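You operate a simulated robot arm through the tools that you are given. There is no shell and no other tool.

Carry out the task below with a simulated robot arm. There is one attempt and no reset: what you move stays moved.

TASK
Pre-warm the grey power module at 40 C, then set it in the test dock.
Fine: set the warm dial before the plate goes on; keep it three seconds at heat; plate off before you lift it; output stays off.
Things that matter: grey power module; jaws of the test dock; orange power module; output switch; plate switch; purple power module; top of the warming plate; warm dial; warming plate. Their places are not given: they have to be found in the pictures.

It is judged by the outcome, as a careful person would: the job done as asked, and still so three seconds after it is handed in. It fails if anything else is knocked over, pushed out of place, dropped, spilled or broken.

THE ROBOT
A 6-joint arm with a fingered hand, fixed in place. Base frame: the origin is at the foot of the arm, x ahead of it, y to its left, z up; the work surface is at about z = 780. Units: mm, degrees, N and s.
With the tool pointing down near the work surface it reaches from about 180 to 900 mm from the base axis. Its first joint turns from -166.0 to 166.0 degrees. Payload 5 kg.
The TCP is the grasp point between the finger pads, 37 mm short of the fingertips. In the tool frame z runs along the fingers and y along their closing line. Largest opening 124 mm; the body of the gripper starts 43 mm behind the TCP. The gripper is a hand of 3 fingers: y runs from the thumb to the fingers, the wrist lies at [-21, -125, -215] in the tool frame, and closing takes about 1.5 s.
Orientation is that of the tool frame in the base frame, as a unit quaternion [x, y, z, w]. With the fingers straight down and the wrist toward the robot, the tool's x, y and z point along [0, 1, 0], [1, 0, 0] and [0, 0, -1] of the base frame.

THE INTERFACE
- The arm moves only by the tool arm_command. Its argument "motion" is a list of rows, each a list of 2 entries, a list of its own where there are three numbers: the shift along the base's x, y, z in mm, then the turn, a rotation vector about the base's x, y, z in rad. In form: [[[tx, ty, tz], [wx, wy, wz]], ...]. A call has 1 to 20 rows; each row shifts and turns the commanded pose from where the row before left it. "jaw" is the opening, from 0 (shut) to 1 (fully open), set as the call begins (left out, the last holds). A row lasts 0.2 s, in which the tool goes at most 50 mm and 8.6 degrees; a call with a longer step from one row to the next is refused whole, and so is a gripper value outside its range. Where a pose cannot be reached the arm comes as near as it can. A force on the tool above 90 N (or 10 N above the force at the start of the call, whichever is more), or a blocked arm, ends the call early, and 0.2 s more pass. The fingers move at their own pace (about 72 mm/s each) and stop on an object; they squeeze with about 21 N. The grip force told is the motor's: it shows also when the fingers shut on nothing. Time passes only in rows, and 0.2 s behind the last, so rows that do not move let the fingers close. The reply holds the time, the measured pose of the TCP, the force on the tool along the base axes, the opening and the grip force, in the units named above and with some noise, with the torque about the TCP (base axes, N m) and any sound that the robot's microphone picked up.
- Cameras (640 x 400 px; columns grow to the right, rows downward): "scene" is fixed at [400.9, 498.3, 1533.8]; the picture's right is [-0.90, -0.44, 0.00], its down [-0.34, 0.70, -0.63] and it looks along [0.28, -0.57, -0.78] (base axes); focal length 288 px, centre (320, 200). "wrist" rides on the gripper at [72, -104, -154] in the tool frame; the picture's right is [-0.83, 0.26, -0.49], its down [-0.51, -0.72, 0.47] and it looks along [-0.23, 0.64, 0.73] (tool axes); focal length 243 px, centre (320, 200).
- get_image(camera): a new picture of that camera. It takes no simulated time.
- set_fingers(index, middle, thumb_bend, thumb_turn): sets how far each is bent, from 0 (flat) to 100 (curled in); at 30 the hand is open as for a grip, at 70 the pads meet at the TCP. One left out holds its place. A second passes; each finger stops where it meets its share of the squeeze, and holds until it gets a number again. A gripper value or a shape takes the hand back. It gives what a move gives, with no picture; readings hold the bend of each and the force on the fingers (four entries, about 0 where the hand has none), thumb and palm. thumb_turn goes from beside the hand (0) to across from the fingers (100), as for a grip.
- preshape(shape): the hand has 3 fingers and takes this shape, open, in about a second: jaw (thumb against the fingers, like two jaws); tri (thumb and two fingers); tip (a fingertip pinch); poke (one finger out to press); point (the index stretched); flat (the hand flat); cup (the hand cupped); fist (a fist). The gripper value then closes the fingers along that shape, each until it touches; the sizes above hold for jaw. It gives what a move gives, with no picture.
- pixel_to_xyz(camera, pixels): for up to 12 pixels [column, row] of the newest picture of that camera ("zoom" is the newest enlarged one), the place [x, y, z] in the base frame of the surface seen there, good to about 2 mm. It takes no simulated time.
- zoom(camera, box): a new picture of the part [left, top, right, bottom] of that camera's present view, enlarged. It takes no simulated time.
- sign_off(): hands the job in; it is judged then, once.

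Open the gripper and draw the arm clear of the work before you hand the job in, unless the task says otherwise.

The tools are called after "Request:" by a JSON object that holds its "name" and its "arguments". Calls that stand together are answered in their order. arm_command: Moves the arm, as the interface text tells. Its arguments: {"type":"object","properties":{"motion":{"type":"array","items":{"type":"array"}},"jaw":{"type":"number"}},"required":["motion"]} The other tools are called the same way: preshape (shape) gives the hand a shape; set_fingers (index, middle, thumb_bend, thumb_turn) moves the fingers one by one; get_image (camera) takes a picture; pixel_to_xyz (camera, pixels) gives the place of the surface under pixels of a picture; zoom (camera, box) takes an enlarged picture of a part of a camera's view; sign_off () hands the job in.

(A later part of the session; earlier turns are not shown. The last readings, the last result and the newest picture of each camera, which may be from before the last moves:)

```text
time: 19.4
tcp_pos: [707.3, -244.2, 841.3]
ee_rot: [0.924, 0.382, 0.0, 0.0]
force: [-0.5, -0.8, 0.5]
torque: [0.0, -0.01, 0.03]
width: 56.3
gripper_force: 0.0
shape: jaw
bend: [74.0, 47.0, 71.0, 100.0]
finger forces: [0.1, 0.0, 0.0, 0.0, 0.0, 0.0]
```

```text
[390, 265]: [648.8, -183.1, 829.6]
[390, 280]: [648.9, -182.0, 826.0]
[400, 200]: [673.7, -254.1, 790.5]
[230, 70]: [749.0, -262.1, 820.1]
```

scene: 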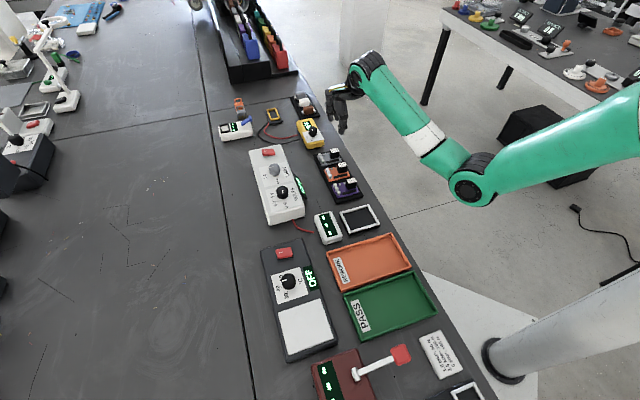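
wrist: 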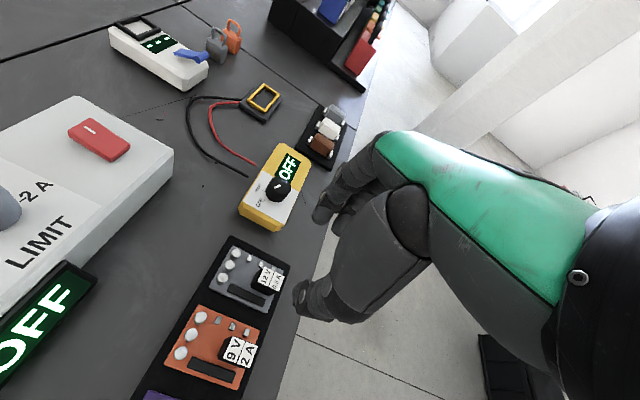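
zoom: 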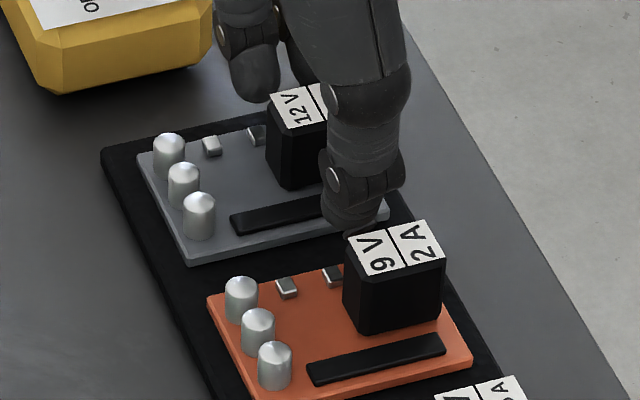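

Finger tips are at z≈810, about 20 mm of overlap with the box. I check the thumb tip height at scene zoom (350,215).

Request:
{"name": "pixel_to_xyz", "arguments": {"camera": "zoom", "pixels": [[350, 218], [340, 205], [365, 222], [348, 230], [335, 180], [250, 92]]}}

```text
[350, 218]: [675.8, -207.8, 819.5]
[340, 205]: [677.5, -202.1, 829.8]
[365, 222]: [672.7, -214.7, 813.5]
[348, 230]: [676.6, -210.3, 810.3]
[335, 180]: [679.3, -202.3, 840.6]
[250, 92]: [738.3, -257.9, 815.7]
```

Thumb tip is also around z 808. I lower 3 mm and close on the box.

Request:
{"name": "arm_command", "arguments": {"motion": [[[0, 0, -3], [0, 0, 0]], [[0, 0, 0], [0, 0, 0]]]}}

Request:
{"name": "arm_command", "arguments": {"motion": [[[0, 0, 0], [0, 0, 0]], [[0, 0, 0], [0, 0, 0]], [[0, 0, 0], [0, 0, 0]], [[0, 0, 0], [0, 0, 0]], [[0, 0, 0], [0, 0, 0]], [[0, 0, 0], [0, 0, 0]], [[0, 0, 0], [0, 0, 0]]], "jaw": 0.03}}

Request:
{"name": "zoom", "arguments": {"camera": "scene", "box": [315, 140, 355, 180]}}

Request:
{"name": "zoom", "arguments": {"camera": "wrist", "box": [250, 150, 370, 300]}}

```text
time: 20.0
tcp_pos: [707.5, -245.7, 839.1]
ee_rot: [0.924, 0.382, 0.0, 0.001]
force: [-1.2, 0.1, 0.2]
torque: [0.0, 0.02, 0.01]
width: 56.3
gripper_force: 0.0
shape: jaw
bend: [74.0, 47.0, 71.0, 100.0]
finger forces: [0.1, 0.1, 0.0, 0.0, 0.0, 0.0]
```

```text
time: 21.6
tcp_pos: [708.6, -246.0, 839.3]
ee_rot: [0.924, 0.382, -0.001, -0.001]
force: [0.2, 0.4, 0.0]
torque: [0.02, 0.0, -0.04]
width: 15.4
gripper_force: 20.4
shape: jaw
bend: [72.0, 63.0, 73.0, 100.0]
finger forces: [12.6, 6.8, 0.0, 0.1, 19.3, 0.0]
```

```text
10.00 times, centred on (335, 160) of scene
```

zoom: 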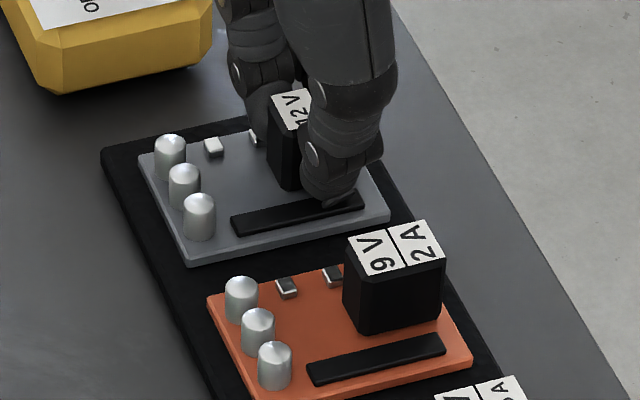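

```text
2.67 times, centred on (310, 225) of wrist
```

zoom: 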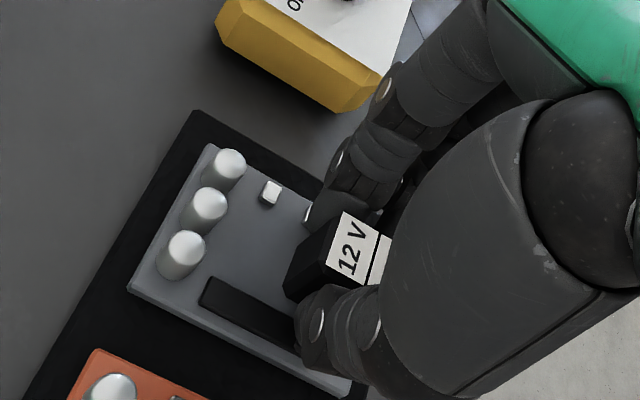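

The box is gripped (12.6/6.8 N against 19.3 N) and the module has not shifted. I lift slowly and check.

Request:
{"name": "arm_command", "arguments": {"motion": [[[0, 0, 4], [0, 0, 0]], [[0, 0, 8], [0, 0, 0]], [[0, 0, 14], [0, 0, 0]], [[0, 0, 20], [0, 0, 0]], [[0, 0, 20], [0, 0, 0]], [[0, 0, 0], [0, 0, 0]]]}}

Request:
{"name": "zoom", "arguments": {"camera": "scene", "box": [300, 120, 360, 180]}}

Request:
{"name": "zoom", "arguments": {"camera": "wrist", "box": [230, 150, 370, 300]}}

```text
time: 23.0
tcp_pos: [706.6, -245.9, 903.8]
ee_rot: [0.924, 0.382, 0.001, 0.0]
force: [-0.6, -0.4, -1.4]
torque: [-0.02, 0.0, 0.01]
width: 15.2
gripper_force: 21.5
shape: jaw
bend: [72.0, 63.0, 73.0, 100.0]
finger forces: [12.5, 6.8, 0.0, 0.1, 19.3, 0.0]
```

```text
6.67 times, centred on (330, 150) of scene
```

zoom: 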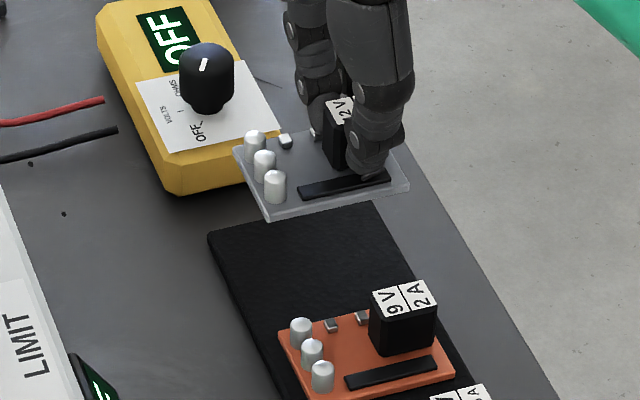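

```text
2.67 times, centred on (300, 225) of wrist
```

zoom: 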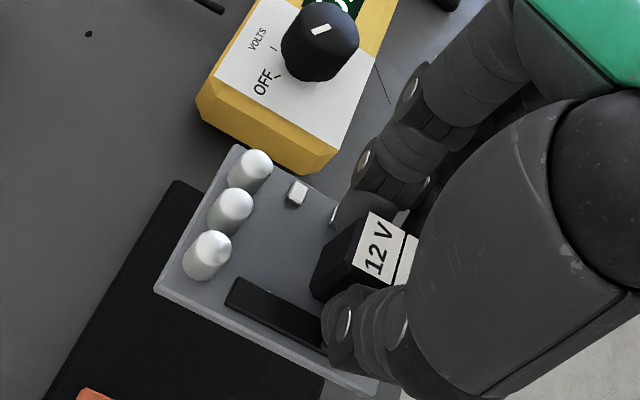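

The module is lifted cleanly. I measure the board corners in the zoom to verify it hangs level and note its offset from the TCP.

Request:
{"name": "pixel_to_xyz", "arguments": {"camera": "zoom", "pixels": [[236, 155], [162, 284], [368, 383], [345, 265], [385, 222], [372, 255], [270, 220], [200, 275]]}}

```text
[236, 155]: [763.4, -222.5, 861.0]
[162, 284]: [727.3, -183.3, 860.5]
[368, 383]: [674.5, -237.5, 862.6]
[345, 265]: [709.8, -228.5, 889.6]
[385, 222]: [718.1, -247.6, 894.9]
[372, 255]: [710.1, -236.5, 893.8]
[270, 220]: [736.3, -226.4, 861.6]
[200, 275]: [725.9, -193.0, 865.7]
```

The board hangs level (z≈861 at all corners), its centre about 20 mm from the TCP along tool x. Now I measure the warming plate's white top and the dock frame in the scene.

Request:
{"name": "zoom", "arguments": {"camera": "scene", "box": [260, 290, 350, 370]}}

Request:
{"name": "pixel_to_xyz", "arguments": {"camera": "zoom", "pixels": [[320, 200], [200, 120], [400, 120], [420, 280], [250, 320]]}}

Request:
{"name": "zoom", "arguments": {"camera": "scene", "box": [325, 190, 395, 250]}}

```text
5.00 times, centred on (305, 330) of scene
```

zoom: 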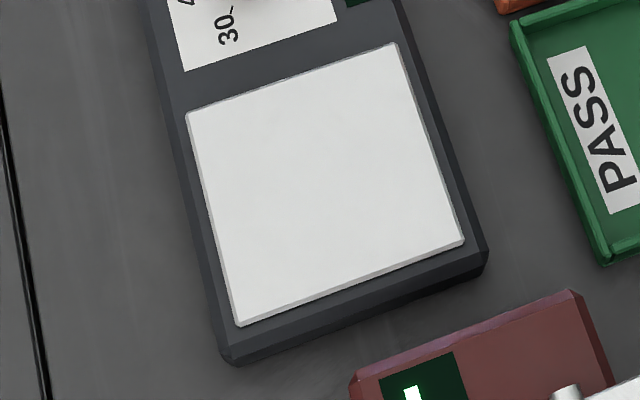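

```text
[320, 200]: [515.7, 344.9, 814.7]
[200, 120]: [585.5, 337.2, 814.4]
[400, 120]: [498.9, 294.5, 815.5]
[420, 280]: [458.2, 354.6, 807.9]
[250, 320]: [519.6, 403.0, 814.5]
```

```text
6.67 times, centred on (360, 220) of scene
```

zoom: 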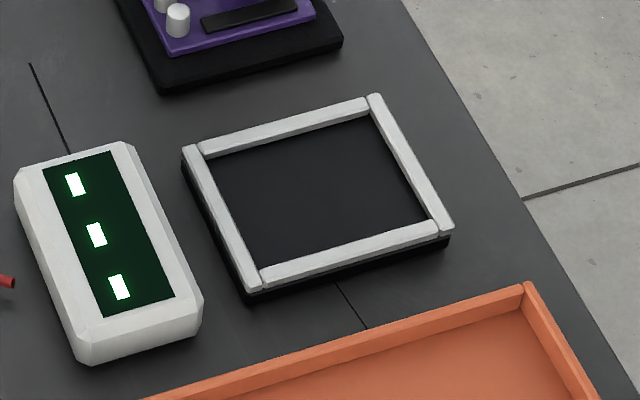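

I measure the dock frame's inner corners at zoom (205,160), (366,117), (428,217), (262,264), plus bar tops and the floor.

Request:
{"name": "pixel_to_xyz", "arguments": {"camera": "zoom", "pixels": [[206, 155], [365, 112], [432, 216], [261, 267], [190, 150], [375, 97], [448, 225], [255, 287], [320, 190], [212, 165], [422, 212], [360, 125]]}}

Request:
{"name": "pixel_to_xyz", "arguments": {"camera": "zoom", "pixels": [[225, 220], [285, 130], [405, 165], [350, 250], [234, 210], [285, 141], [398, 167], [345, 236], [270, 262], [240, 200], [390, 165], [280, 250]]}}

```text
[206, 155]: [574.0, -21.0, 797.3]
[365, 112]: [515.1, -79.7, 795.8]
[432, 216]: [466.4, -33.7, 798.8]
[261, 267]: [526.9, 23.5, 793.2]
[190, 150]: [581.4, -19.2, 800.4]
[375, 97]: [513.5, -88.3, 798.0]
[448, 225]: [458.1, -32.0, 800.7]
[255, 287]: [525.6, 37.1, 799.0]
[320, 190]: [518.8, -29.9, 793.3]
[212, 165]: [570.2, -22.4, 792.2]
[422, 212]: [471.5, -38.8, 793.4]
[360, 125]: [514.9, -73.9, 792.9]
```

```text
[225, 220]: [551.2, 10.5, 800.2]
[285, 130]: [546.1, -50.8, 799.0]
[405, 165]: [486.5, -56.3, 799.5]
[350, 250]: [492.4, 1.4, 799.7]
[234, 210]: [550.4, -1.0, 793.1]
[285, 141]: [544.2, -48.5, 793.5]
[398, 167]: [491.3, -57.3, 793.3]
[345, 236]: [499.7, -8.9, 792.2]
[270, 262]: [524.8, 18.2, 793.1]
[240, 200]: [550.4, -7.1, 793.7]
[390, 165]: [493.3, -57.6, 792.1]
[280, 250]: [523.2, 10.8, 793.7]
```

The dock opening is about 83 × 65 mm centred near (520,-25), floor z 793, bars to z 800, aligned with the module at 45°. Now I raise the module and carry it over to the plate, yawing to +45°.

Request:
{"name": "arm_command", "arguments": {"motion": [[[0, 0, 15], [0, 0, 0]], [[0, 0, 30], [0, 0, 0]], [[0, 0, 20], [0, 0, 0]], [[-5, 16, 0], [0, 0, 0.04]], [[-9, 28, 0], [0, 0, 0.08]], [[-11, 36, 0], [0, 0, 0.1]], [[-11, 36, 0], [0, 0, 0.1]], [[-11, 36, 0], [0, 0, 0.1]], [[-11, 36, 0], [0, 0, 0.1]], [[-11, 36, 0], [0, 0, 0.1]], [[-11, 36, 0], [0, 0, 0.1]], [[-11, 36, 0], [0, 0, 0.1]], [[-11, 36, 0], [0, 0, 0.1]], [[-11, 36, 0], [0, 0, 0.1]], [[-11, 36, 0], [0, 0, 0.1]], [[-11, 36, 0], [0, 0, 0.1]], [[-11, 36, 0], [0, 0, 0.1]], [[-11, 36, 0], [0, 0, 0.1]], [[-11, 36, 0], [0, 0, 0.1]]]}}

Request:
{"name": "arm_command", "arguments": {"motion": [[[-7, 18, 0], [0, 0, 0.05]], [[-4, 8, 0], [0, 0, 0]], [[0, 0, 0], [0, 0, 0]]]}}

Request:
{"name": "get_image", "arguments": {"camera": "wrist"}}

Request:
{"name": "get_image", "arguments": {"camera": "scene"}}

```text
time: 27.0
tcp_pos: [540.3, 304.0, 970.5]
ee_rot: [0.406, 0.914, -0.001, 0.0]
force: [0.1, -0.1, -1.7]
torque: [-0.02, 0.0, -0.02]
width: 15.3
gripper_force: 20.9
shape: jaw
bend: [72.0, 63.0, 73.0, 100.0]
finger forces: [12.5, 6.8, 0.1, 0.0, 19.2, 0.1]
```

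```text
time: 27.8
tcp_pos: [526.7, 330.9, 969.6]
ee_rot: [0.384, 0.923, 0.0, 0.0]
force: [0.5, -0.1, 0.3]
torque: [0.02, 0.0, 0.0]
width: 15.4
gripper_force: 21.1
shape: jaw
bend: [72.0, 63.0, 73.0, 100.0]
finger forces: [12.4, 6.8, 0.0, 0.0, 19.4, 0.1]
```

```text
taken
```

wrist: 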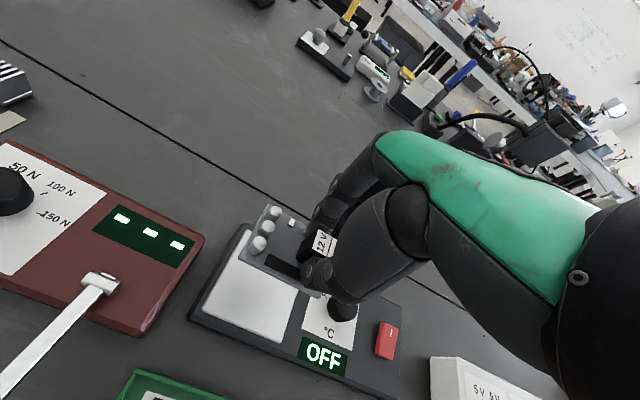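

```text
taken
```

scene: 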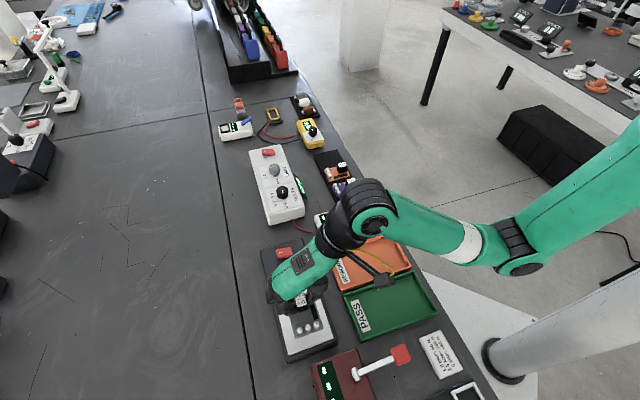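

The module hangs above the plate. I zoom in to measure the pad corners and the module's place.

Request:
{"name": "zoom", "arguments": {"camera": "wrist", "box": [180, 190, 350, 350]}}

Request:
{"name": "zoom", "arguments": {"camera": "scene", "box": [250, 270, 350, 370]}}

```text
2.50 times, centred on (265, 270) of wrist
```

zoom: 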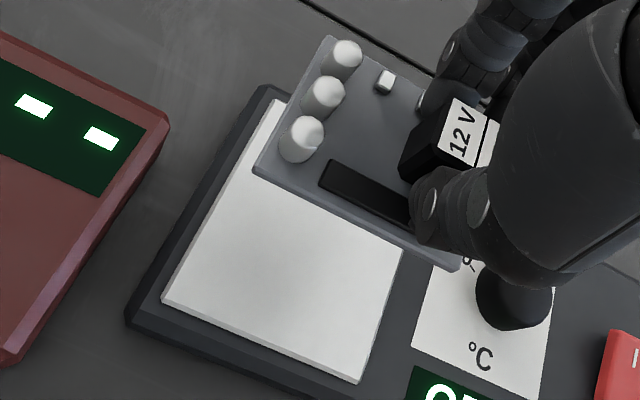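

```text
4.00 times, centred on (300, 320) of scene
```

zoom: 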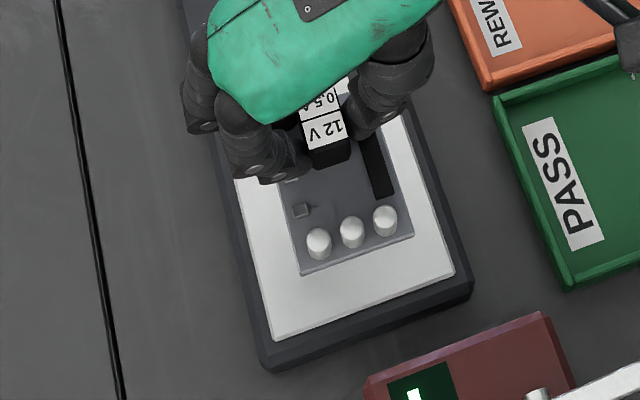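

I measure pad corners and the module's corners in the scene zoom.

Request:
{"name": "pixel_to_xyz", "arguments": {"camera": "zoom", "pixels": [[274, 333], [451, 270], [240, 185], [405, 125], [303, 269], [409, 234], [280, 195], [385, 150], [270, 300], [430, 240], [320, 240], [384, 218]]}}

```text
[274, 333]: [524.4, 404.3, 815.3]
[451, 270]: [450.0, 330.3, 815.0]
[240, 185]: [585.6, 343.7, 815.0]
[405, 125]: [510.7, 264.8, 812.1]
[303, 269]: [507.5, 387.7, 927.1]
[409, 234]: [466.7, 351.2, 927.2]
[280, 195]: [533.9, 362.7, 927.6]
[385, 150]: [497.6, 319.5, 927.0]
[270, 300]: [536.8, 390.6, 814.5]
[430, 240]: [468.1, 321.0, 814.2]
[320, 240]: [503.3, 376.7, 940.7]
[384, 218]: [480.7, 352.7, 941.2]
```

The pad is about 105 × 97 mm centred near (521,333), z 815; the module centre is at about (514,343). I shift by (+6.5,-9) and descend to just above the pad.

Request:
{"name": "arm_command", "arguments": {"motion": [[[3.5, -5, 0], [0, 0, 0]], [[3, -4, -10], [0, 0, 0]], [[0, 0, -20], [0, 0, 0]], [[0, 0, -25], [0, 0, 0]], [[0, 0, -20], [0, 0, 0]], [[0, 0, -15], [0, 0, 0]], [[0, 0, -6], [0, 0, 0]], [[0, 0, 0], [0, 0, 0]]]}}

Request:
{"name": "zoom", "arguments": {"camera": "scene", "box": [250, 270, 350, 370]}}

Request:
{"name": "pixel_to_xyz", "arguments": {"camera": "zoom", "pixels": [[320, 200], [380, 210]]}}

```text
time: 29.6
tcp_pos: [533.2, 320.5, 872.1]
ee_rot: [0.384, 0.923, 0.0, 0.0]
force: [-0.2, -0.7, -0.6]
torque: [-0.01, 0.0, -0.03]
width: 15.1
gripper_force: 21.4
shape: jaw
bend: [72.0, 63.0, 73.0, 100.0]
finger forces: [12.5, 6.8, 0.0, 0.0, 19.3, 0.0]
```

```text
4.00 times, centred on (300, 320) of scene
```

zoom: 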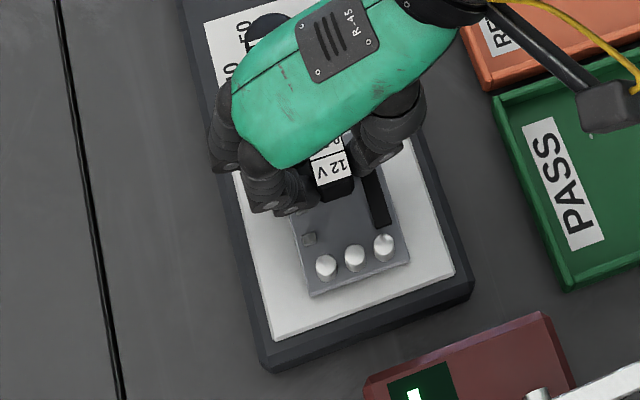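

```text
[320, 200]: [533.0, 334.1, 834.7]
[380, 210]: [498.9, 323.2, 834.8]
```

The module is a few mm above the pad. I measure the board surface and pad beneath to get the remaining gap.

Request:
{"name": "pixel_to_xyz", "arguments": {"camera": "zoom", "pixels": [[311, 291], [406, 258], [340, 230], [300, 240], [290, 310], [440, 260], [405, 180], [300, 255]]}}

```text
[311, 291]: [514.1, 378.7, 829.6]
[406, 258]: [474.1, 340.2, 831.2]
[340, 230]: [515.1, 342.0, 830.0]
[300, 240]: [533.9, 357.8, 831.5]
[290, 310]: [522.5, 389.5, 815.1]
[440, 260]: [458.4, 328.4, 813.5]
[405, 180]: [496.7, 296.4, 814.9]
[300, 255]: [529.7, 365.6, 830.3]
```

Gap is about 8 mm and the module is centred on the pad at (521,333). I lower it gently watching the force.

Request:
{"name": "arm_command", "arguments": {"motion": [[[0, 0, -3], [0, 0, 0]], [[0, 0, -2], [0, 0, 0]], [[0, 0, -1.5], [0, 0, 0]], [[0, 0, 0], [0, 0, 0]]]}}

Request:
{"name": "arm_command", "arguments": {"motion": [[[0, 0, -1], [0, 0, 0]], [[0, 0, 0], [0, 0, 0]]]}}

```text
time: 30.6
tcp_pos: [536.1, 320.3, 866.3]
ee_rot: [0.384, 0.923, 0.0, 0.0]
force: [-0.9, 0.1, -0.2]
torque: [0.0, 0.0, 0.02]
width: 15.2
gripper_force: 20.9
shape: jaw
bend: [72.0, 63.0, 73.0, 100.0]
finger forces: [12.5, 6.7, 0.0, 0.0, 19.1, 0.0]
```

```text
time: 31.2
tcp_pos: [537.2, 319.9, 865.6]
ee_rot: [0.383, 0.924, 0.0, 0.0]
force: [-0.3, -0.5, -1.2]
torque: [0.02, -0.01, 0.02]
width: 15.3
gripper_force: 21.2
shape: jaw
bend: [72.0, 63.0, 73.0, 100.0]
finger forces: [12.5, 6.8, 0.1, 0.0, 19.3, 0.0]
```

No contact force yet; I continue down 1 mm at a time.

Request:
{"name": "arm_command", "arguments": {"motion": [[[0, 0, -0.8], [0, 0, 0]], [[0, 0, 0], [0, 0, 0]]]}}

Request:
{"name": "arm_command", "arguments": {"motion": [[[0, 0, -0.8], [0, 0, 0]], [[0, 0, 0], [0, 0, 0]]]}}

Request:
{"name": "zoom", "arguments": {"camera": "scene", "box": [275, 300, 345, 360]}}

Request:
{"name": "pixel_to_xyz", "arguments": {"camera": "zoom", "pixels": [[320, 200], [320, 100], [400, 250], [200, 300]]}}

```text
time: 31.8
tcp_pos: [536.8, 320.1, 864.5]
ee_rot: [0.383, 0.924, 0.0, 0.0]
force: [-0.2, 0.9, -0.9]
torque: [-0.01, 0.02, 0.01]
width: 15.4
gripper_force: 20.9
shape: jaw
bend: [72.0, 63.0, 73.0, 100.0]
finger forces: [12.5, 6.8, 0.1, 0.1, 19.2, 0.1]
```

```text
time: 32.4
tcp_pos: [535.5, 320.7, 863.2]
ee_rot: [0.383, 0.924, 0.0, 0.0]
force: [-0.6, 0.0, -0.2]
torque: [0.02, 0.02, 0.05]
width: 15.2
gripper_force: 21.4
shape: jaw
bend: [72.0, 63.0, 73.0, 100.0]
finger forces: [12.4, 6.9, 0.0, 0.0, 19.2, 0.0]
```

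```text
6.67 times, centred on (310, 330) of scene
```

zoom: 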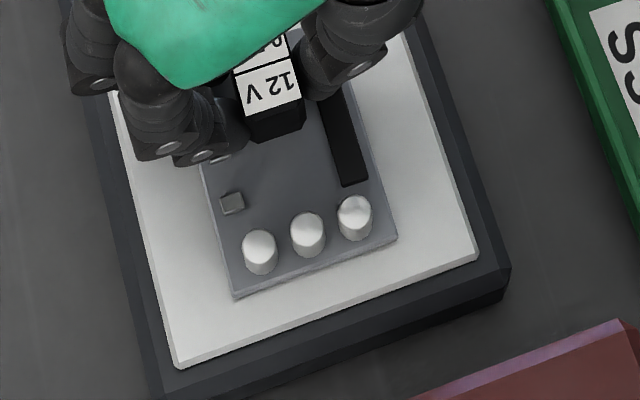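

```text
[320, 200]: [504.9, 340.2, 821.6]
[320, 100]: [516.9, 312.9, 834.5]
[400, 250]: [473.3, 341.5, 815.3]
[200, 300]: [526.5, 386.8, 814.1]
```

Board top reads 821.6, nearly touching. I take further small steps.

Request:
{"name": "arm_command", "arguments": {"motion": [[[0, 0, -0.7], [0, 0, 0]], [[0, 0, 0], [0, 0, 0]]]}}

Request:
{"name": "arm_command", "arguments": {"motion": [[[0, 0, -0.7], [0, 0, 0]], [[0, 0, 0], [0, 0, 0]]]}}

```text
time: 33.0
tcp_pos: [533.8, 321.2, 863.6]
ee_rot: [0.383, 0.924, 0.0, 0.0]
force: [-1.2, -0.1, -1.1]
torque: [-0.01, 0.0, 0.01]
width: 15.1
gripper_force: 21.2
shape: jaw
bend: [72.0, 63.0, 73.0, 100.0]
finger forces: [12.5, 6.8, 0.1, 0.0, 19.2, 0.0]
```

```text
time: 33.6
tcp_pos: [534.7, 321.1, 861.2]
ee_rot: [0.384, 0.923, 0.001, 0.0]
force: [0.0, -2.1, 2.6]
torque: [-0.02, 0.0, 0.01]
width: 15.5
gripper_force: 21.0
shape: jaw
bend: [72.0, 63.0, 73.0, 100.0]
finger forces: [12.7, 6.8, 0.0, 0.1, 20.8, 0.0]
```

Contact is felt (Fz 2.6 N). I open the hand to release the module on the pad, then rise straight up.

Request:
{"name": "arm_command", "arguments": {"motion": [[[0, 0, 0], [0, 0, 0]], [[0, 0, 0], [0, 0, 0]], [[0, 0, 0], [0, 0, 0]], [[0, 0, 0], [0, 0, 0]], [[0, 0, 0], [0, 0, 0]]], "jaw": 0.42}}

Request:
{"name": "arm_command", "arguments": {"motion": [[[0, 0, 10], [0, 0, 0]], [[0, 0, 20], [0, 0, 0]], [[0, 0, 30], [0, 0, 0]], [[0, 0, 35], [0, 0, 0]], [[0, 0, 0], [0, 0, 0]]]}}

Request:
{"name": "get_image", "arguments": {"camera": "wrist"}}

Request:
{"name": "zoom", "arguments": {"camera": "scene", "box": [250, 230, 350, 370]}}

```text
time: 34.8
tcp_pos: [536.1, 322.2, 861.4]
ee_rot: [0.383, 0.924, 0.0, 0.0]
force: [-0.7, 0.8, 1.1]
torque: [-0.01, 0.0, -0.05]
width: 51.6
gripper_force: 0.1
shape: jaw
bend: [74.0, 48.0, 72.0, 100.0]
finger forces: [0.0, 0.0, 0.0, 0.1, 0.1, 0.0]
```

```text
time: 36.0
tcp_pos: [535.5, 318.4, 954.7]
ee_rot: [0.384, 0.923, 0.0, -0.001]
force: [-0.3, 0.9, 0.5]
torque: [0.01, 0.0, -0.04]
width: 52.0
gripper_force: 0.1
shape: jaw
bend: [74.0, 48.0, 72.0, 100.0]
finger forces: [0.0, 0.0, 0.1, 0.1, 0.0, 0.0]
```

```text
taken
```

wrist: 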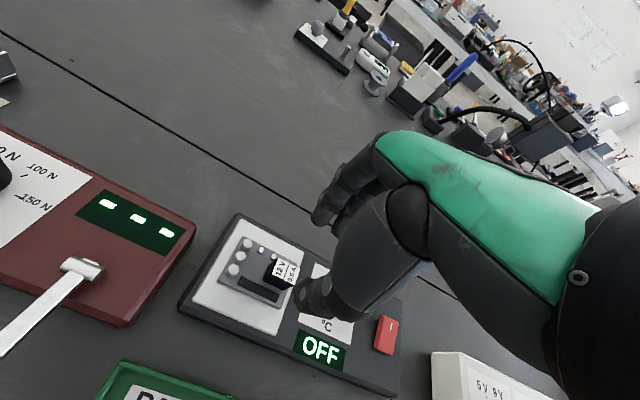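

```text
2.86 times, centred on (300, 300) of scene
```

zoom: 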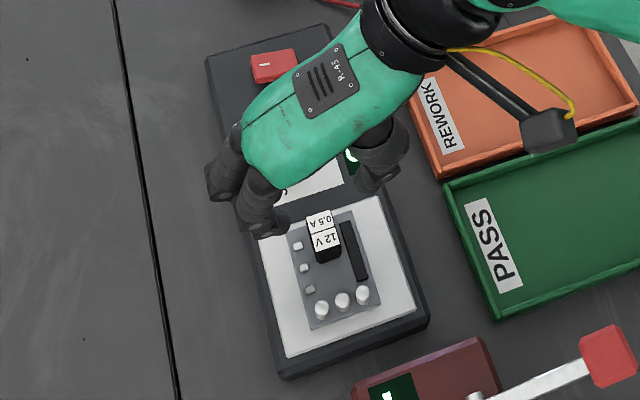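

The module rests flat and centred on the pad, plate still OFF. I move up near the red plate switch and take the poke shape, to see where the poking fingertip is.

Request:
{"name": "arm_command", "arguments": {"motion": [[[10, -10, 20], [0, 0, 0]], [[20, -19, 15], [0, 0, -0.1]], [[20, -19, 10], [0, 0, -0.14]], [[20, -19, 5], [0, 0, -0.14]], [[20, -19, 0], [0, 0, -0.14]], [[20, -19, 0], [0, 0, -0.14]], [[15, -13, 0], [0, 0, -0.125]], [[0, 0, 0], [0, 0, 0]]]}}

Request:
{"name": "preshape", "arguments": {"shape": "poke"}}

Request:
{"name": "get_image", "arguments": {"camera": "wrist"}}

Request:
{"name": "get_image", "arguments": {"camera": "scene"}}

```text
time: 37.8
tcp_pos: [660.8, 202.2, 1009.2]
ee_rot: [0.708, 0.706, 0.0, 0.0]
force: [0.2, -0.3, 0.2]
torque: [-0.02, 0.02, 0.01]
width: 51.8
gripper_force: 0.0
shape: jaw
bend: [74.0, 48.0, 72.0, 100.0]
finger forces: [0.0, 0.1, 0.0, 0.0, 0.1, 0.1]
```

```text
time: 38.7
tcp_pos: [660.6, 202.5, 1009.9]
ee_rot: [0.708, 0.707, 0.0, 0.0]
force: [-0.1, 0.7, 0.4]
torque: [0.0, 0.0, 0.02]
width: 0.1
gripper_force: 0.0
shape: poke
bend: [70.0, 70.0, 100.0, 100.0]
finger forces: [0.1, 0.0, 0.0, 0.0, 0.1, 0.0]
```

```text
taken
```

wrist: 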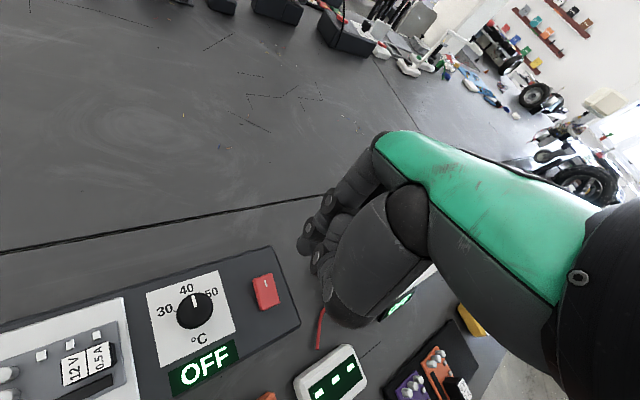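

```text
taken
```

scene: 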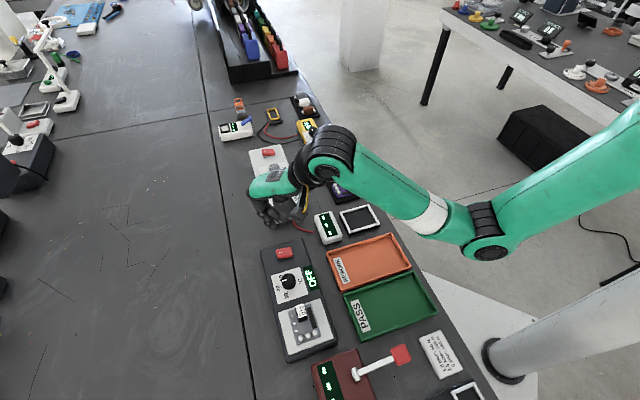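

The wrist view shows the dial at 40 and the hand in poke shape. I zoom in on the fingers to locate the tip.

Request:
{"name": "zoom", "arguments": {"camera": "wrist", "box": [250, 150, 410, 340]}}

Request:
{"name": "pixel_to_xyz", "arguments": {"camera": "zoom", "pixels": [[250, 215], [255, 190], [275, 255], [285, 265], [300, 230], [270, 165], [290, 270], [240, 220]]}}

Request:
{"name": "zoom", "arguments": {"camera": "scene", "box": [230, 160, 330, 260]}}

```text
2.11 times, centred on (330, 245) of wrist
```

zoom: 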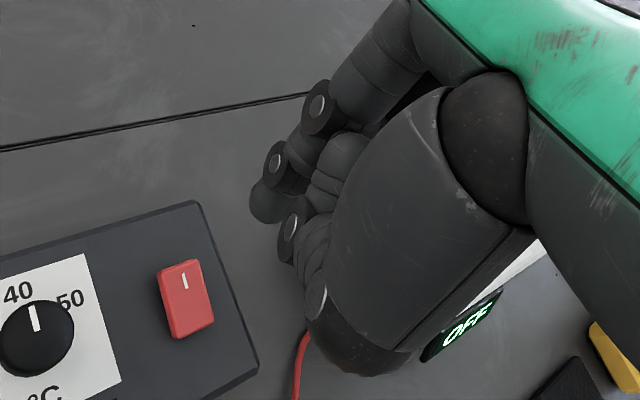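

```text
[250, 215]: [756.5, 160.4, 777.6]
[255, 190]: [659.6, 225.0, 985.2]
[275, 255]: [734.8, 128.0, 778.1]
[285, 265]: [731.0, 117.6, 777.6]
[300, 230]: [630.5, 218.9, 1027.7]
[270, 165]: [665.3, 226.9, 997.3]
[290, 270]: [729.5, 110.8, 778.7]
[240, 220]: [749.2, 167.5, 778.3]
```

```text
4.00 times, centred on (280, 210) of scene
```

zoom: 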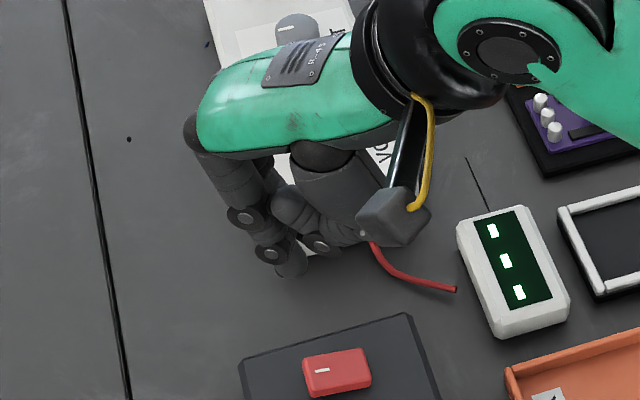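

The poking fingertip is at scene zoom (292,265). I measure it and the neighbouring parts.

Request:
{"name": "pixel_to_xyz", "arguments": {"camera": "zoom", "pixels": [[292, 262], [292, 270], [302, 262], [284, 272], [270, 253], [247, 215], [320, 242], [350, 235]]}}

Request:
{"name": "zoom", "arguments": {"camera": "wrist", "box": [285, 200, 345, 260]}}

```text
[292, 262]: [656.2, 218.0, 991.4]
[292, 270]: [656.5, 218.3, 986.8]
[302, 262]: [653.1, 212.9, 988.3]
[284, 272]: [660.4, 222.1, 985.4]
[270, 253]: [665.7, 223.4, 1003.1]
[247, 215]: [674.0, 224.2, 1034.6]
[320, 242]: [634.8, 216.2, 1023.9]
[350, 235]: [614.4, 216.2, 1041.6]
```

```text
6.67 times, centred on (315, 230) of wrist
```

zoom: 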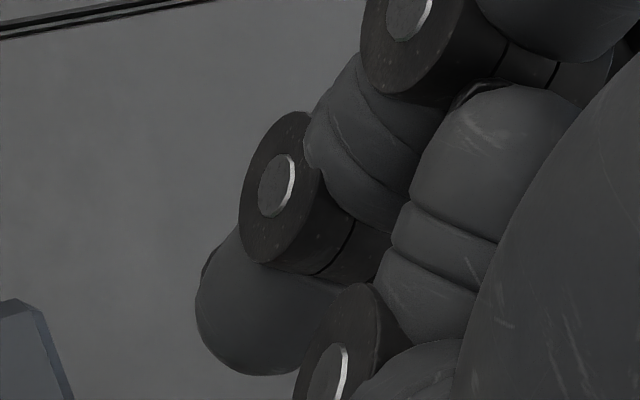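

I measure the tip from the wrist zoom too.

Request:
{"name": "pixel_to_xyz", "arguments": {"camera": "zoom", "pixels": [[215, 300], [240, 330], [270, 350], [250, 370], [230, 355], [300, 330], [210, 330], [275, 370]]}}

```text
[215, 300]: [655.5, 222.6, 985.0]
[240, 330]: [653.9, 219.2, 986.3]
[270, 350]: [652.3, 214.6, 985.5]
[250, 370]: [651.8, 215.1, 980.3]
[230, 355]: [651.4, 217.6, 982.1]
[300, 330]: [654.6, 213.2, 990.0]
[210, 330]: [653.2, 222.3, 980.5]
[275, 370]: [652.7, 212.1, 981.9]
```

The tip is at about TCP + (-7.5, +13, -32). I bring it above the raised ("I") half of the plate switch, near (671,201).

Request:
{"name": "arm_command", "arguments": {"motion": [[[6, -5, -20], [0, 0, 0]], [[6, -5, -30], [0, 0, 0]], [[6, -4, -30], [0, 0, 0]], [[0, 0, -25], [0, 0, 0]], [[0, 0, -20], [0, 0, 0]], [[0, 0, 0], [0, 0, 0]], [[0, 0, 0], [0, 0, 0]]]}}

Request:
{"name": "zoom", "arguments": {"camera": "wrist", "box": [240, 170, 380, 310]}}

Request:
{"name": "zoom", "arguments": {"camera": "scene", "box": [255, 225, 325, 285]}}

```text
time: 40.3
tcp_pos: [678.9, 187.5, 881.6]
ee_rot: [0.708, 0.707, 0.0, -0.001]
force: [-0.1, 0.3, 0.5]
torque: [-0.02, -0.01, 0.02]
width: 0.1
gripper_force: 0.1
shape: poke
bend: [70.0, 70.0, 100.0, 100.0]
finger forces: [0.0, 0.0, 0.1, 0.0, 0.1, 0.0]
```

```text
2.86 times, centred on (310, 240) of wrist
```

zoom: 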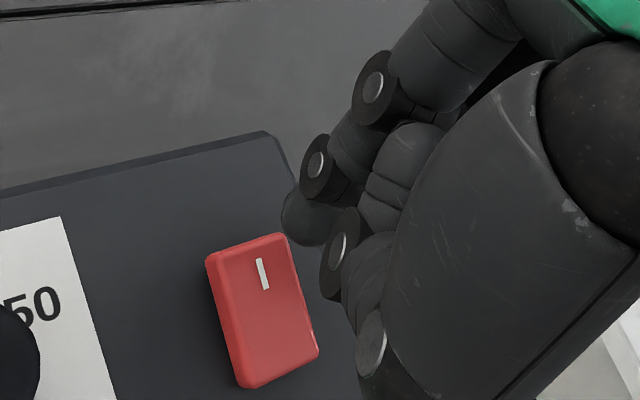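

```text
6.67 times, centred on (290, 255) of scene
```

zoom: 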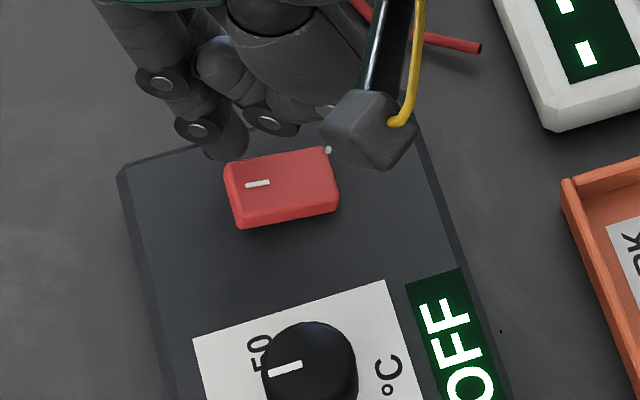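

I measure the tip's present place and the switch again in this zoom.

Request:
{"name": "pixel_to_xyz", "arguments": {"camera": "zoom", "pixels": [[222, 150], [228, 156], [215, 152], [235, 145], [230, 170], [238, 222], [325, 158], [335, 205], [257, 184], [280, 185], [245, 195], [310, 190]]}}

```text
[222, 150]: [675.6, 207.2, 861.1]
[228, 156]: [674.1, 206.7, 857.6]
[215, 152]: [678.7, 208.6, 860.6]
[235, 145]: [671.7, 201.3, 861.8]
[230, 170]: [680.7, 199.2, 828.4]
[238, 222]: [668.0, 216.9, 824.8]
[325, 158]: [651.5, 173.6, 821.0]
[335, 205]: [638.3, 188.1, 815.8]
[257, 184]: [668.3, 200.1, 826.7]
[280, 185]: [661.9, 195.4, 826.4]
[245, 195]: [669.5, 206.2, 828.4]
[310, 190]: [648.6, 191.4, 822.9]
```

The tip is above the raised half at about (671,202). I lower, then press in small steps while watching force, sound and display.

Request:
{"name": "arm_command", "arguments": {"motion": [[[0, 0, -8], [0, 0, 0]], [[0, 0, -6], [0, 0, 0]], [[0, 0, 0], [0, 0, 0]]]}}

Request:
{"name": "arm_command", "arguments": {"motion": [[[0, 0, -3], [0, 0, 0]], [[0, 0, 0], [0, 0, 0]]]}}

Request:
{"name": "zoom", "arguments": {"camera": "scene", "box": [255, 225, 325, 295]}}

```text
time: 41.1
tcp_pos: [679.1, 187.6, 866.8]
ee_rot: [0.708, 0.706, 0.0, -0.001]
force: [0.1, 0.1, -0.4]
torque: [-0.02, 0.0, 0.02]
width: 0.1
gripper_force: 0.0
shape: poke
bend: [70.0, 70.0, 100.0, 100.0]
finger forces: [0.1, 0.0, 0.0, 0.0, 0.0, 0.0]
```

```text
time: 41.7
tcp_pos: [679.5, 188.5, 864.3]
ee_rot: [0.708, 0.706, 0.001, 0.0]
force: [-1.0, 1.1, 1.4]
torque: [0.02, 0.0, 0.01]
width: 0.0
gripper_force: 0.1
shape: poke
bend: [70.0, 70.0, 100.0, 100.0]
finger forces: [1.2, 0.1, 0.0, 0.0, 0.1, 0.0]
```

```text
5.71 times, centred on (290, 260) of scene
```

zoom: 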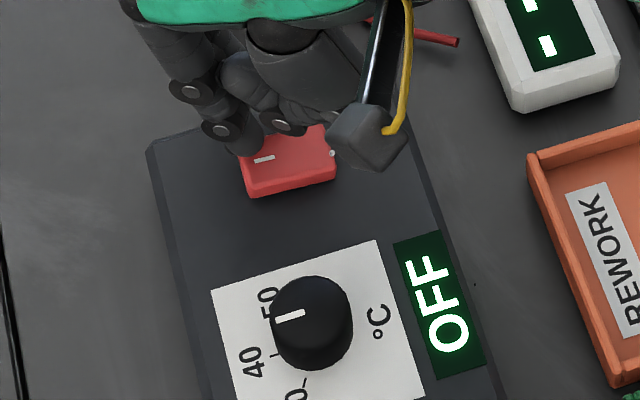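

Contact has begun (1.2 N at the index). I press down further in 2 mm steps.

Request:
{"name": "arm_command", "arguments": {"motion": [[[0, 0, -2], [0, 0, 0]], [[0, 0, 0], [0, 0, 0]]]}}

Request:
{"name": "zoom", "arguments": {"camera": "scene", "box": [255, 225, 325, 295]}}

```text
time: 42.3
tcp_pos: [678.0, 188.2, 861.9]
ee_rot: [0.708, 0.707, 0.0, 0.001]
force: [0.1, 0.1, 0.1]
torque: [-0.02, -0.04, -0.01]
width: 0.0
gripper_force: 0.1
shape: poke
bend: [70.0, 70.0, 100.0, 100.0]
finger forces: [0.3, 0.0, 0.0, 0.0, 0.0, 0.0]
```

```text
5.71 times, centred on (290, 260) of scene
```

zoom: 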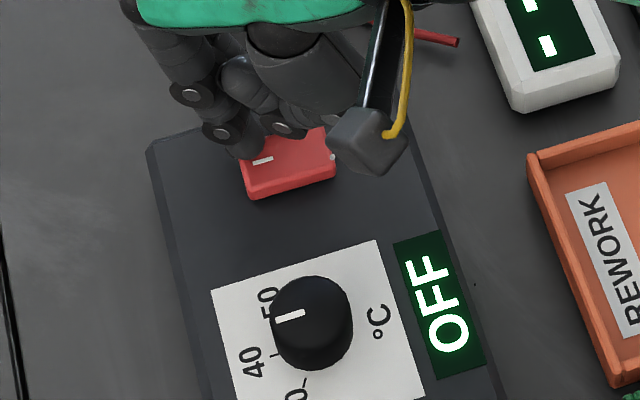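

The rocker yields lightly; display still OFF. I continue pressing.

Request:
{"name": "arm_command", "arguments": {"motion": [[[0, 0, -2], [0, 0, 0]], [[0, 0, 0], [0, 0, 0]]]}}

Request:
{"name": "arm_command", "arguments": {"motion": [[[0, 0, -2], [0, 0, 0]], [[0, 0, 0], [0, 0, 0]]]}}

Request:
{"name": "zoom", "arguments": {"camera": "scene", "box": [255, 225, 325, 295]}}

```text
time: 42.9
tcp_pos: [678.0, 189.1, 860.3]
ee_rot: [0.708, 0.706, 0.0, 0.0]
force: [-0.4, -1.1, -0.4]
torque: [0.02, -0.02, 0.04]
width: 0.0
gripper_force: 0.2
shape: poke
bend: [70.0, 70.0, 100.0, 100.0]
finger forces: [0.0, 0.1, 0.0, 0.0, 0.1, 0.0]
```

```text
time: 43.5
tcp_pos: [677.2, 188.5, 860.3]
ee_rot: [0.708, 0.706, 0.0, -0.001]
force: [-0.2, 0.8, -0.2]
torque: [-0.01, 0.02, 0.0]
width: 0.0
gripper_force: 0.2
shape: poke
bend: [70.0, 70.0, 100.0, 100.0]
finger forces: [0.1, 0.0, 0.0, 0.1, 0.0, 0.1]
```

```text
5.71 times, centred on (290, 260) of scene
```

zoom: 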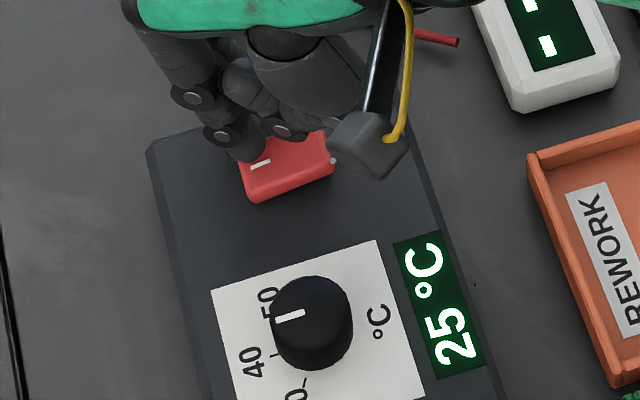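

The plate is on: display shows 25 °C. I lift the finger off the switch and watch the temperature.

Request:
{"name": "arm_command", "arguments": {"motion": [[[0, 0, 10], [0, 0, 0]], [[0, 0, 15], [0, 0, 0]], [[0, 0, 0], [0, 0, 0]]]}}

Request:
{"name": "zoom", "arguments": {"camera": "scene", "box": [255, 225, 345, 345]}}

```text
time: 44.3
tcp_pos: [678.5, 189.3, 884.7]
ee_rot: [0.708, 0.706, 0.0, 0.0]
force: [-0.4, 0.5, 1.0]
torque: [0.02, -0.01, 0.03]
width: 0.0
gripper_force: 0.1
shape: poke
bend: [70.0, 70.0, 100.0, 100.0]
finger forces: [0.0, 0.0, 0.0, 0.1, 0.1, 0.0]
```

```text
3.33 times, centred on (300, 285) of scene
```

zoom: 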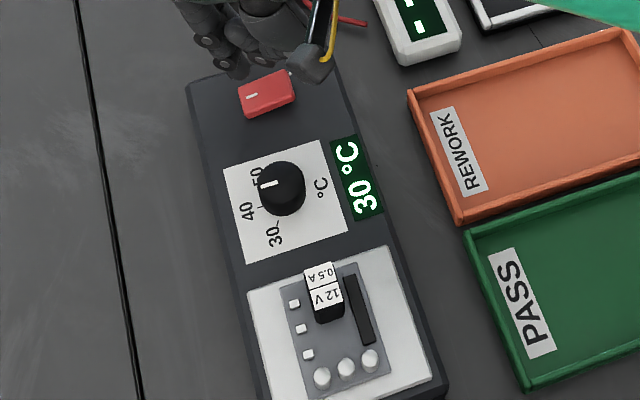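

Already 30 °C at 44.3 s. I position the fingertip above the other half of the switch, ready to switch off, and check the reading.

Request:
{"name": "arm_command", "arguments": {"motion": [[[-10, -9, 0], [0, 0, 0]], [[-10, -9, 0], [0, 0, 0]], [[0, 0, 0], [0, 0, 0]]]}}

Request:
{"name": "zoom", "arguments": {"camera": "scene", "box": [255, 225, 325, 295]}}

Request:
{"name": "pixel_to_xyz", "arguments": {"camera": "zoom", "pixels": [[250, 165], [260, 195], [320, 130], [335, 165], [265, 160], [290, 160], [325, 150], [310, 175]]}}

```text
time: 45.1
tcp_pos: [656.7, 171.3, 884.2]
ee_rot: [0.708, 0.706, -0.001, 0.0]
force: [-0.2, -0.4, -0.4]
torque: [-0.02, -0.02, -0.03]
width: 0.0
gripper_force: 0.0
shape: poke
bend: [70.0, 70.0, 100.0, 100.0]
finger forces: [0.0, 0.0, 0.0, 0.1, 0.1, 0.0]
```

```text
5.71 times, centred on (290, 260) of scene
```

zoom: 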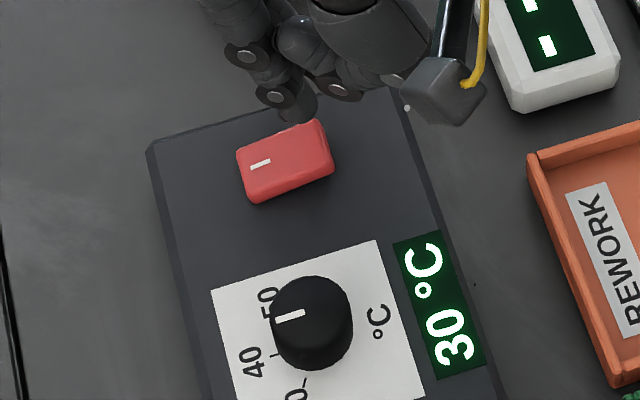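

```text
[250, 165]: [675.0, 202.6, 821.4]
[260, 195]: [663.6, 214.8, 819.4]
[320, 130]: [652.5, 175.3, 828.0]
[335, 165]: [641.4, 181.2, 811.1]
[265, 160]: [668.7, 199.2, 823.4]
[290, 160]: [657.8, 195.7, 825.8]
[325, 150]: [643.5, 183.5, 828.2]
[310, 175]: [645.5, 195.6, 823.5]
```

Display shows 30 °C and the far half of the rocker is now raised (z 828). I wait about a second.

Request:
{"name": "arm_command", "arguments": {"motion": [[[0, 0, 0], [0, 0, 0]], [[0, 0, 0], [0, 0, 0]], [[0, 0, 0], [0, 0, 0]], [[0, 0, 0], [0, 0, 0]]]}}

Request:
{"name": "zoom", "arguments": {"camera": "scene", "box": [255, 225, 325, 295]}}

```text
time: 46.1
tcp_pos: [657.1, 170.9, 883.3]
ee_rot: [0.707, 0.707, 0.0, 0.0]
force: [-1.1, -0.5, -0.1]
torque: [-0.04, -0.02, 0.03]
width: 0.0
gripper_force: 0.2
shape: poke
bend: [70.0, 70.0, 100.0, 100.0]
finger forces: [0.0, 0.0, 0.1, 0.1, 0.1, 0.1]
```

```text
5.71 times, centred on (290, 260) of scene
```

zoom: 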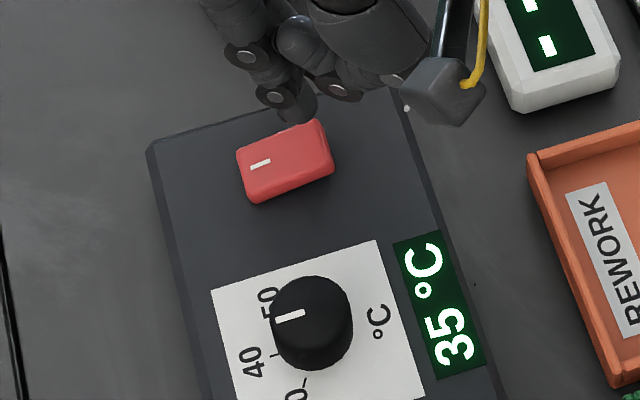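

Now 35 °C at 46.1 s. I wait on in short spells to catch when it reaches 40.

Request:
{"name": "arm_command", "arguments": {"motion": [[[0, 0, 0], [0, 0, 0]], [[0, 0, 0], [0, 0, 0]], [[0, 0, 0], [0, 0, 0]], [[0, 0, 0], [0, 0, 0]]]}}

Request:
{"name": "zoom", "arguments": {"camera": "scene", "box": [255, 225, 325, 295]}}

```text
time: 47.1
tcp_pos: [656.6, 170.0, 883.6]
ee_rot: [0.708, 0.707, 0.001, 0.0]
force: [0.3, -1.0, 0.3]
torque: [0.0, -0.03, -0.02]
width: 0.2
gripper_force: 0.1
shape: poke
bend: [70.0, 70.0, 100.0, 100.0]
finger forces: [0.0, 0.1, 0.0, 0.0, 0.0, 0.0]
```

```text
5.71 times, centred on (290, 260) of scene
```

zoom: 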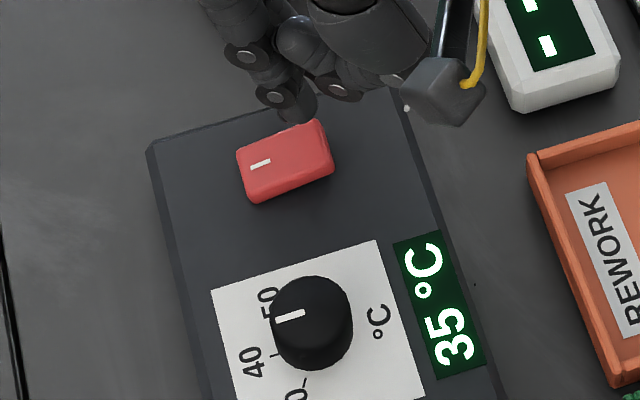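

Still 35 °C at 47.1 s. I wait another second.

Request:
{"name": "arm_command", "arguments": {"motion": [[[0, 0, 0], [0, 0, 0]], [[0, 0, 0], [0, 0, 0]], [[0, 0, 0], [0, 0, 0]], [[0, 0, 0], [0, 0, 0]]]}}

Request:
{"name": "zoom", "arguments": {"camera": "scene", "box": [255, 225, 325, 295]}}

```text
time: 48.1
tcp_pos: [656.7, 169.9, 884.0]
ee_rot: [0.708, 0.706, -0.001, 0.0]
force: [-0.3, 0.3, -0.1]
torque: [0.01, -0.01, -0.01]
width: 0.0
gripper_force: 0.0
shape: poke
bend: [70.0, 70.0, 100.0, 100.0]
finger forces: [0.1, 0.0, 0.0, 0.0, 0.0, 0.0]
```

```text
5.71 times, centred on (290, 260) of scene
```

zoom: 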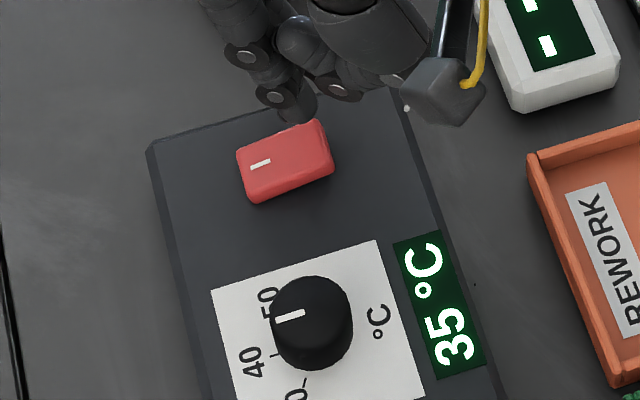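

Still 35 °C at 48.1 s (display steps of 5). I keep waiting.

Request:
{"name": "arm_command", "arguments": {"motion": [[[0, 0, 0], [0, 0, 0]], [[0, 0, 0], [0, 0, 0]], [[0, 0, 0], [0, 0, 0]], [[0, 0, 0], [0, 0, 0]]]}}

Request:
{"name": "zoom", "arguments": {"camera": "scene", "box": [255, 225, 325, 295]}}

```text
time: 49.1
tcp_pos: [656.8, 170.9, 884.6]
ee_rot: [0.708, 0.707, 0.0, 0.0]
force: [1.3, 0.2, 0.1]
torque: [0.0, 0.03, -0.03]
width: 0.1
gripper_force: 0.0
shape: poke
bend: [70.0, 70.0, 100.0, 100.0]
finger forces: [0.0, 0.1, 0.0, 0.0, 0.0, 0.0]
```

```text
5.71 times, centred on (290, 260) of scene
```

zoom: 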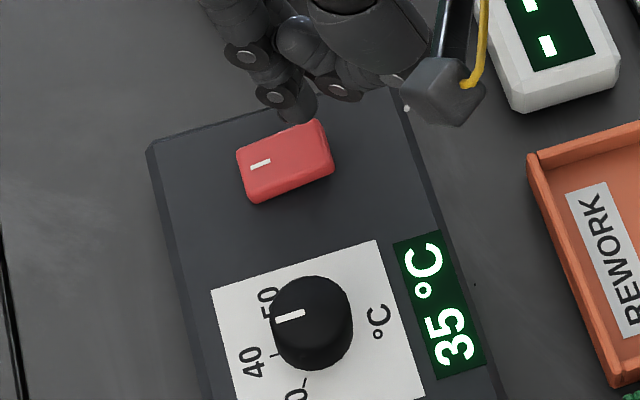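

Still 35 °C at 49.1 s. I wait a bit longer to see whether it still climbs.

Request:
{"name": "arm_command", "arguments": {"motion": [[[0, 0, 0], [0, 0, 0]], [[0, 0, 0], [0, 0, 0]], [[0, 0, 0], [0, 0, 0]], [[0, 0, 0], [0, 0, 0]], [[0, 0, 0], [0, 0, 0]], [[0, 0, 0], [0, 0, 0]]]}}

Request:
{"name": "zoom", "arguments": {"camera": "scene", "box": [255, 225, 325, 295]}}

```text
time: 50.5
tcp_pos: [657.2, 170.6, 883.7]
ee_rot: [0.708, 0.706, 0.0, 0.0]
force: [-0.8, -0.7, 0.3]
torque: [0.01, -0.01, 0.01]
width: 0.0
gripper_force: 0.1
shape: poke
bend: [70.0, 70.0, 100.0, 100.0]
finger forces: [0.1, 0.1, 0.0, 0.1, 0.0, 0.1]
```

```text
5.71 times, centred on (290, 260) of scene
```

zoom: 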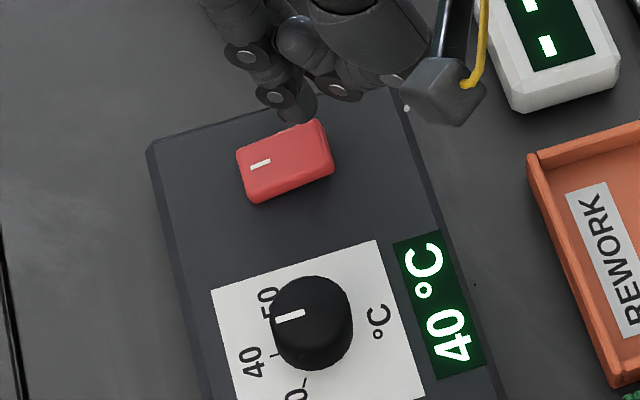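

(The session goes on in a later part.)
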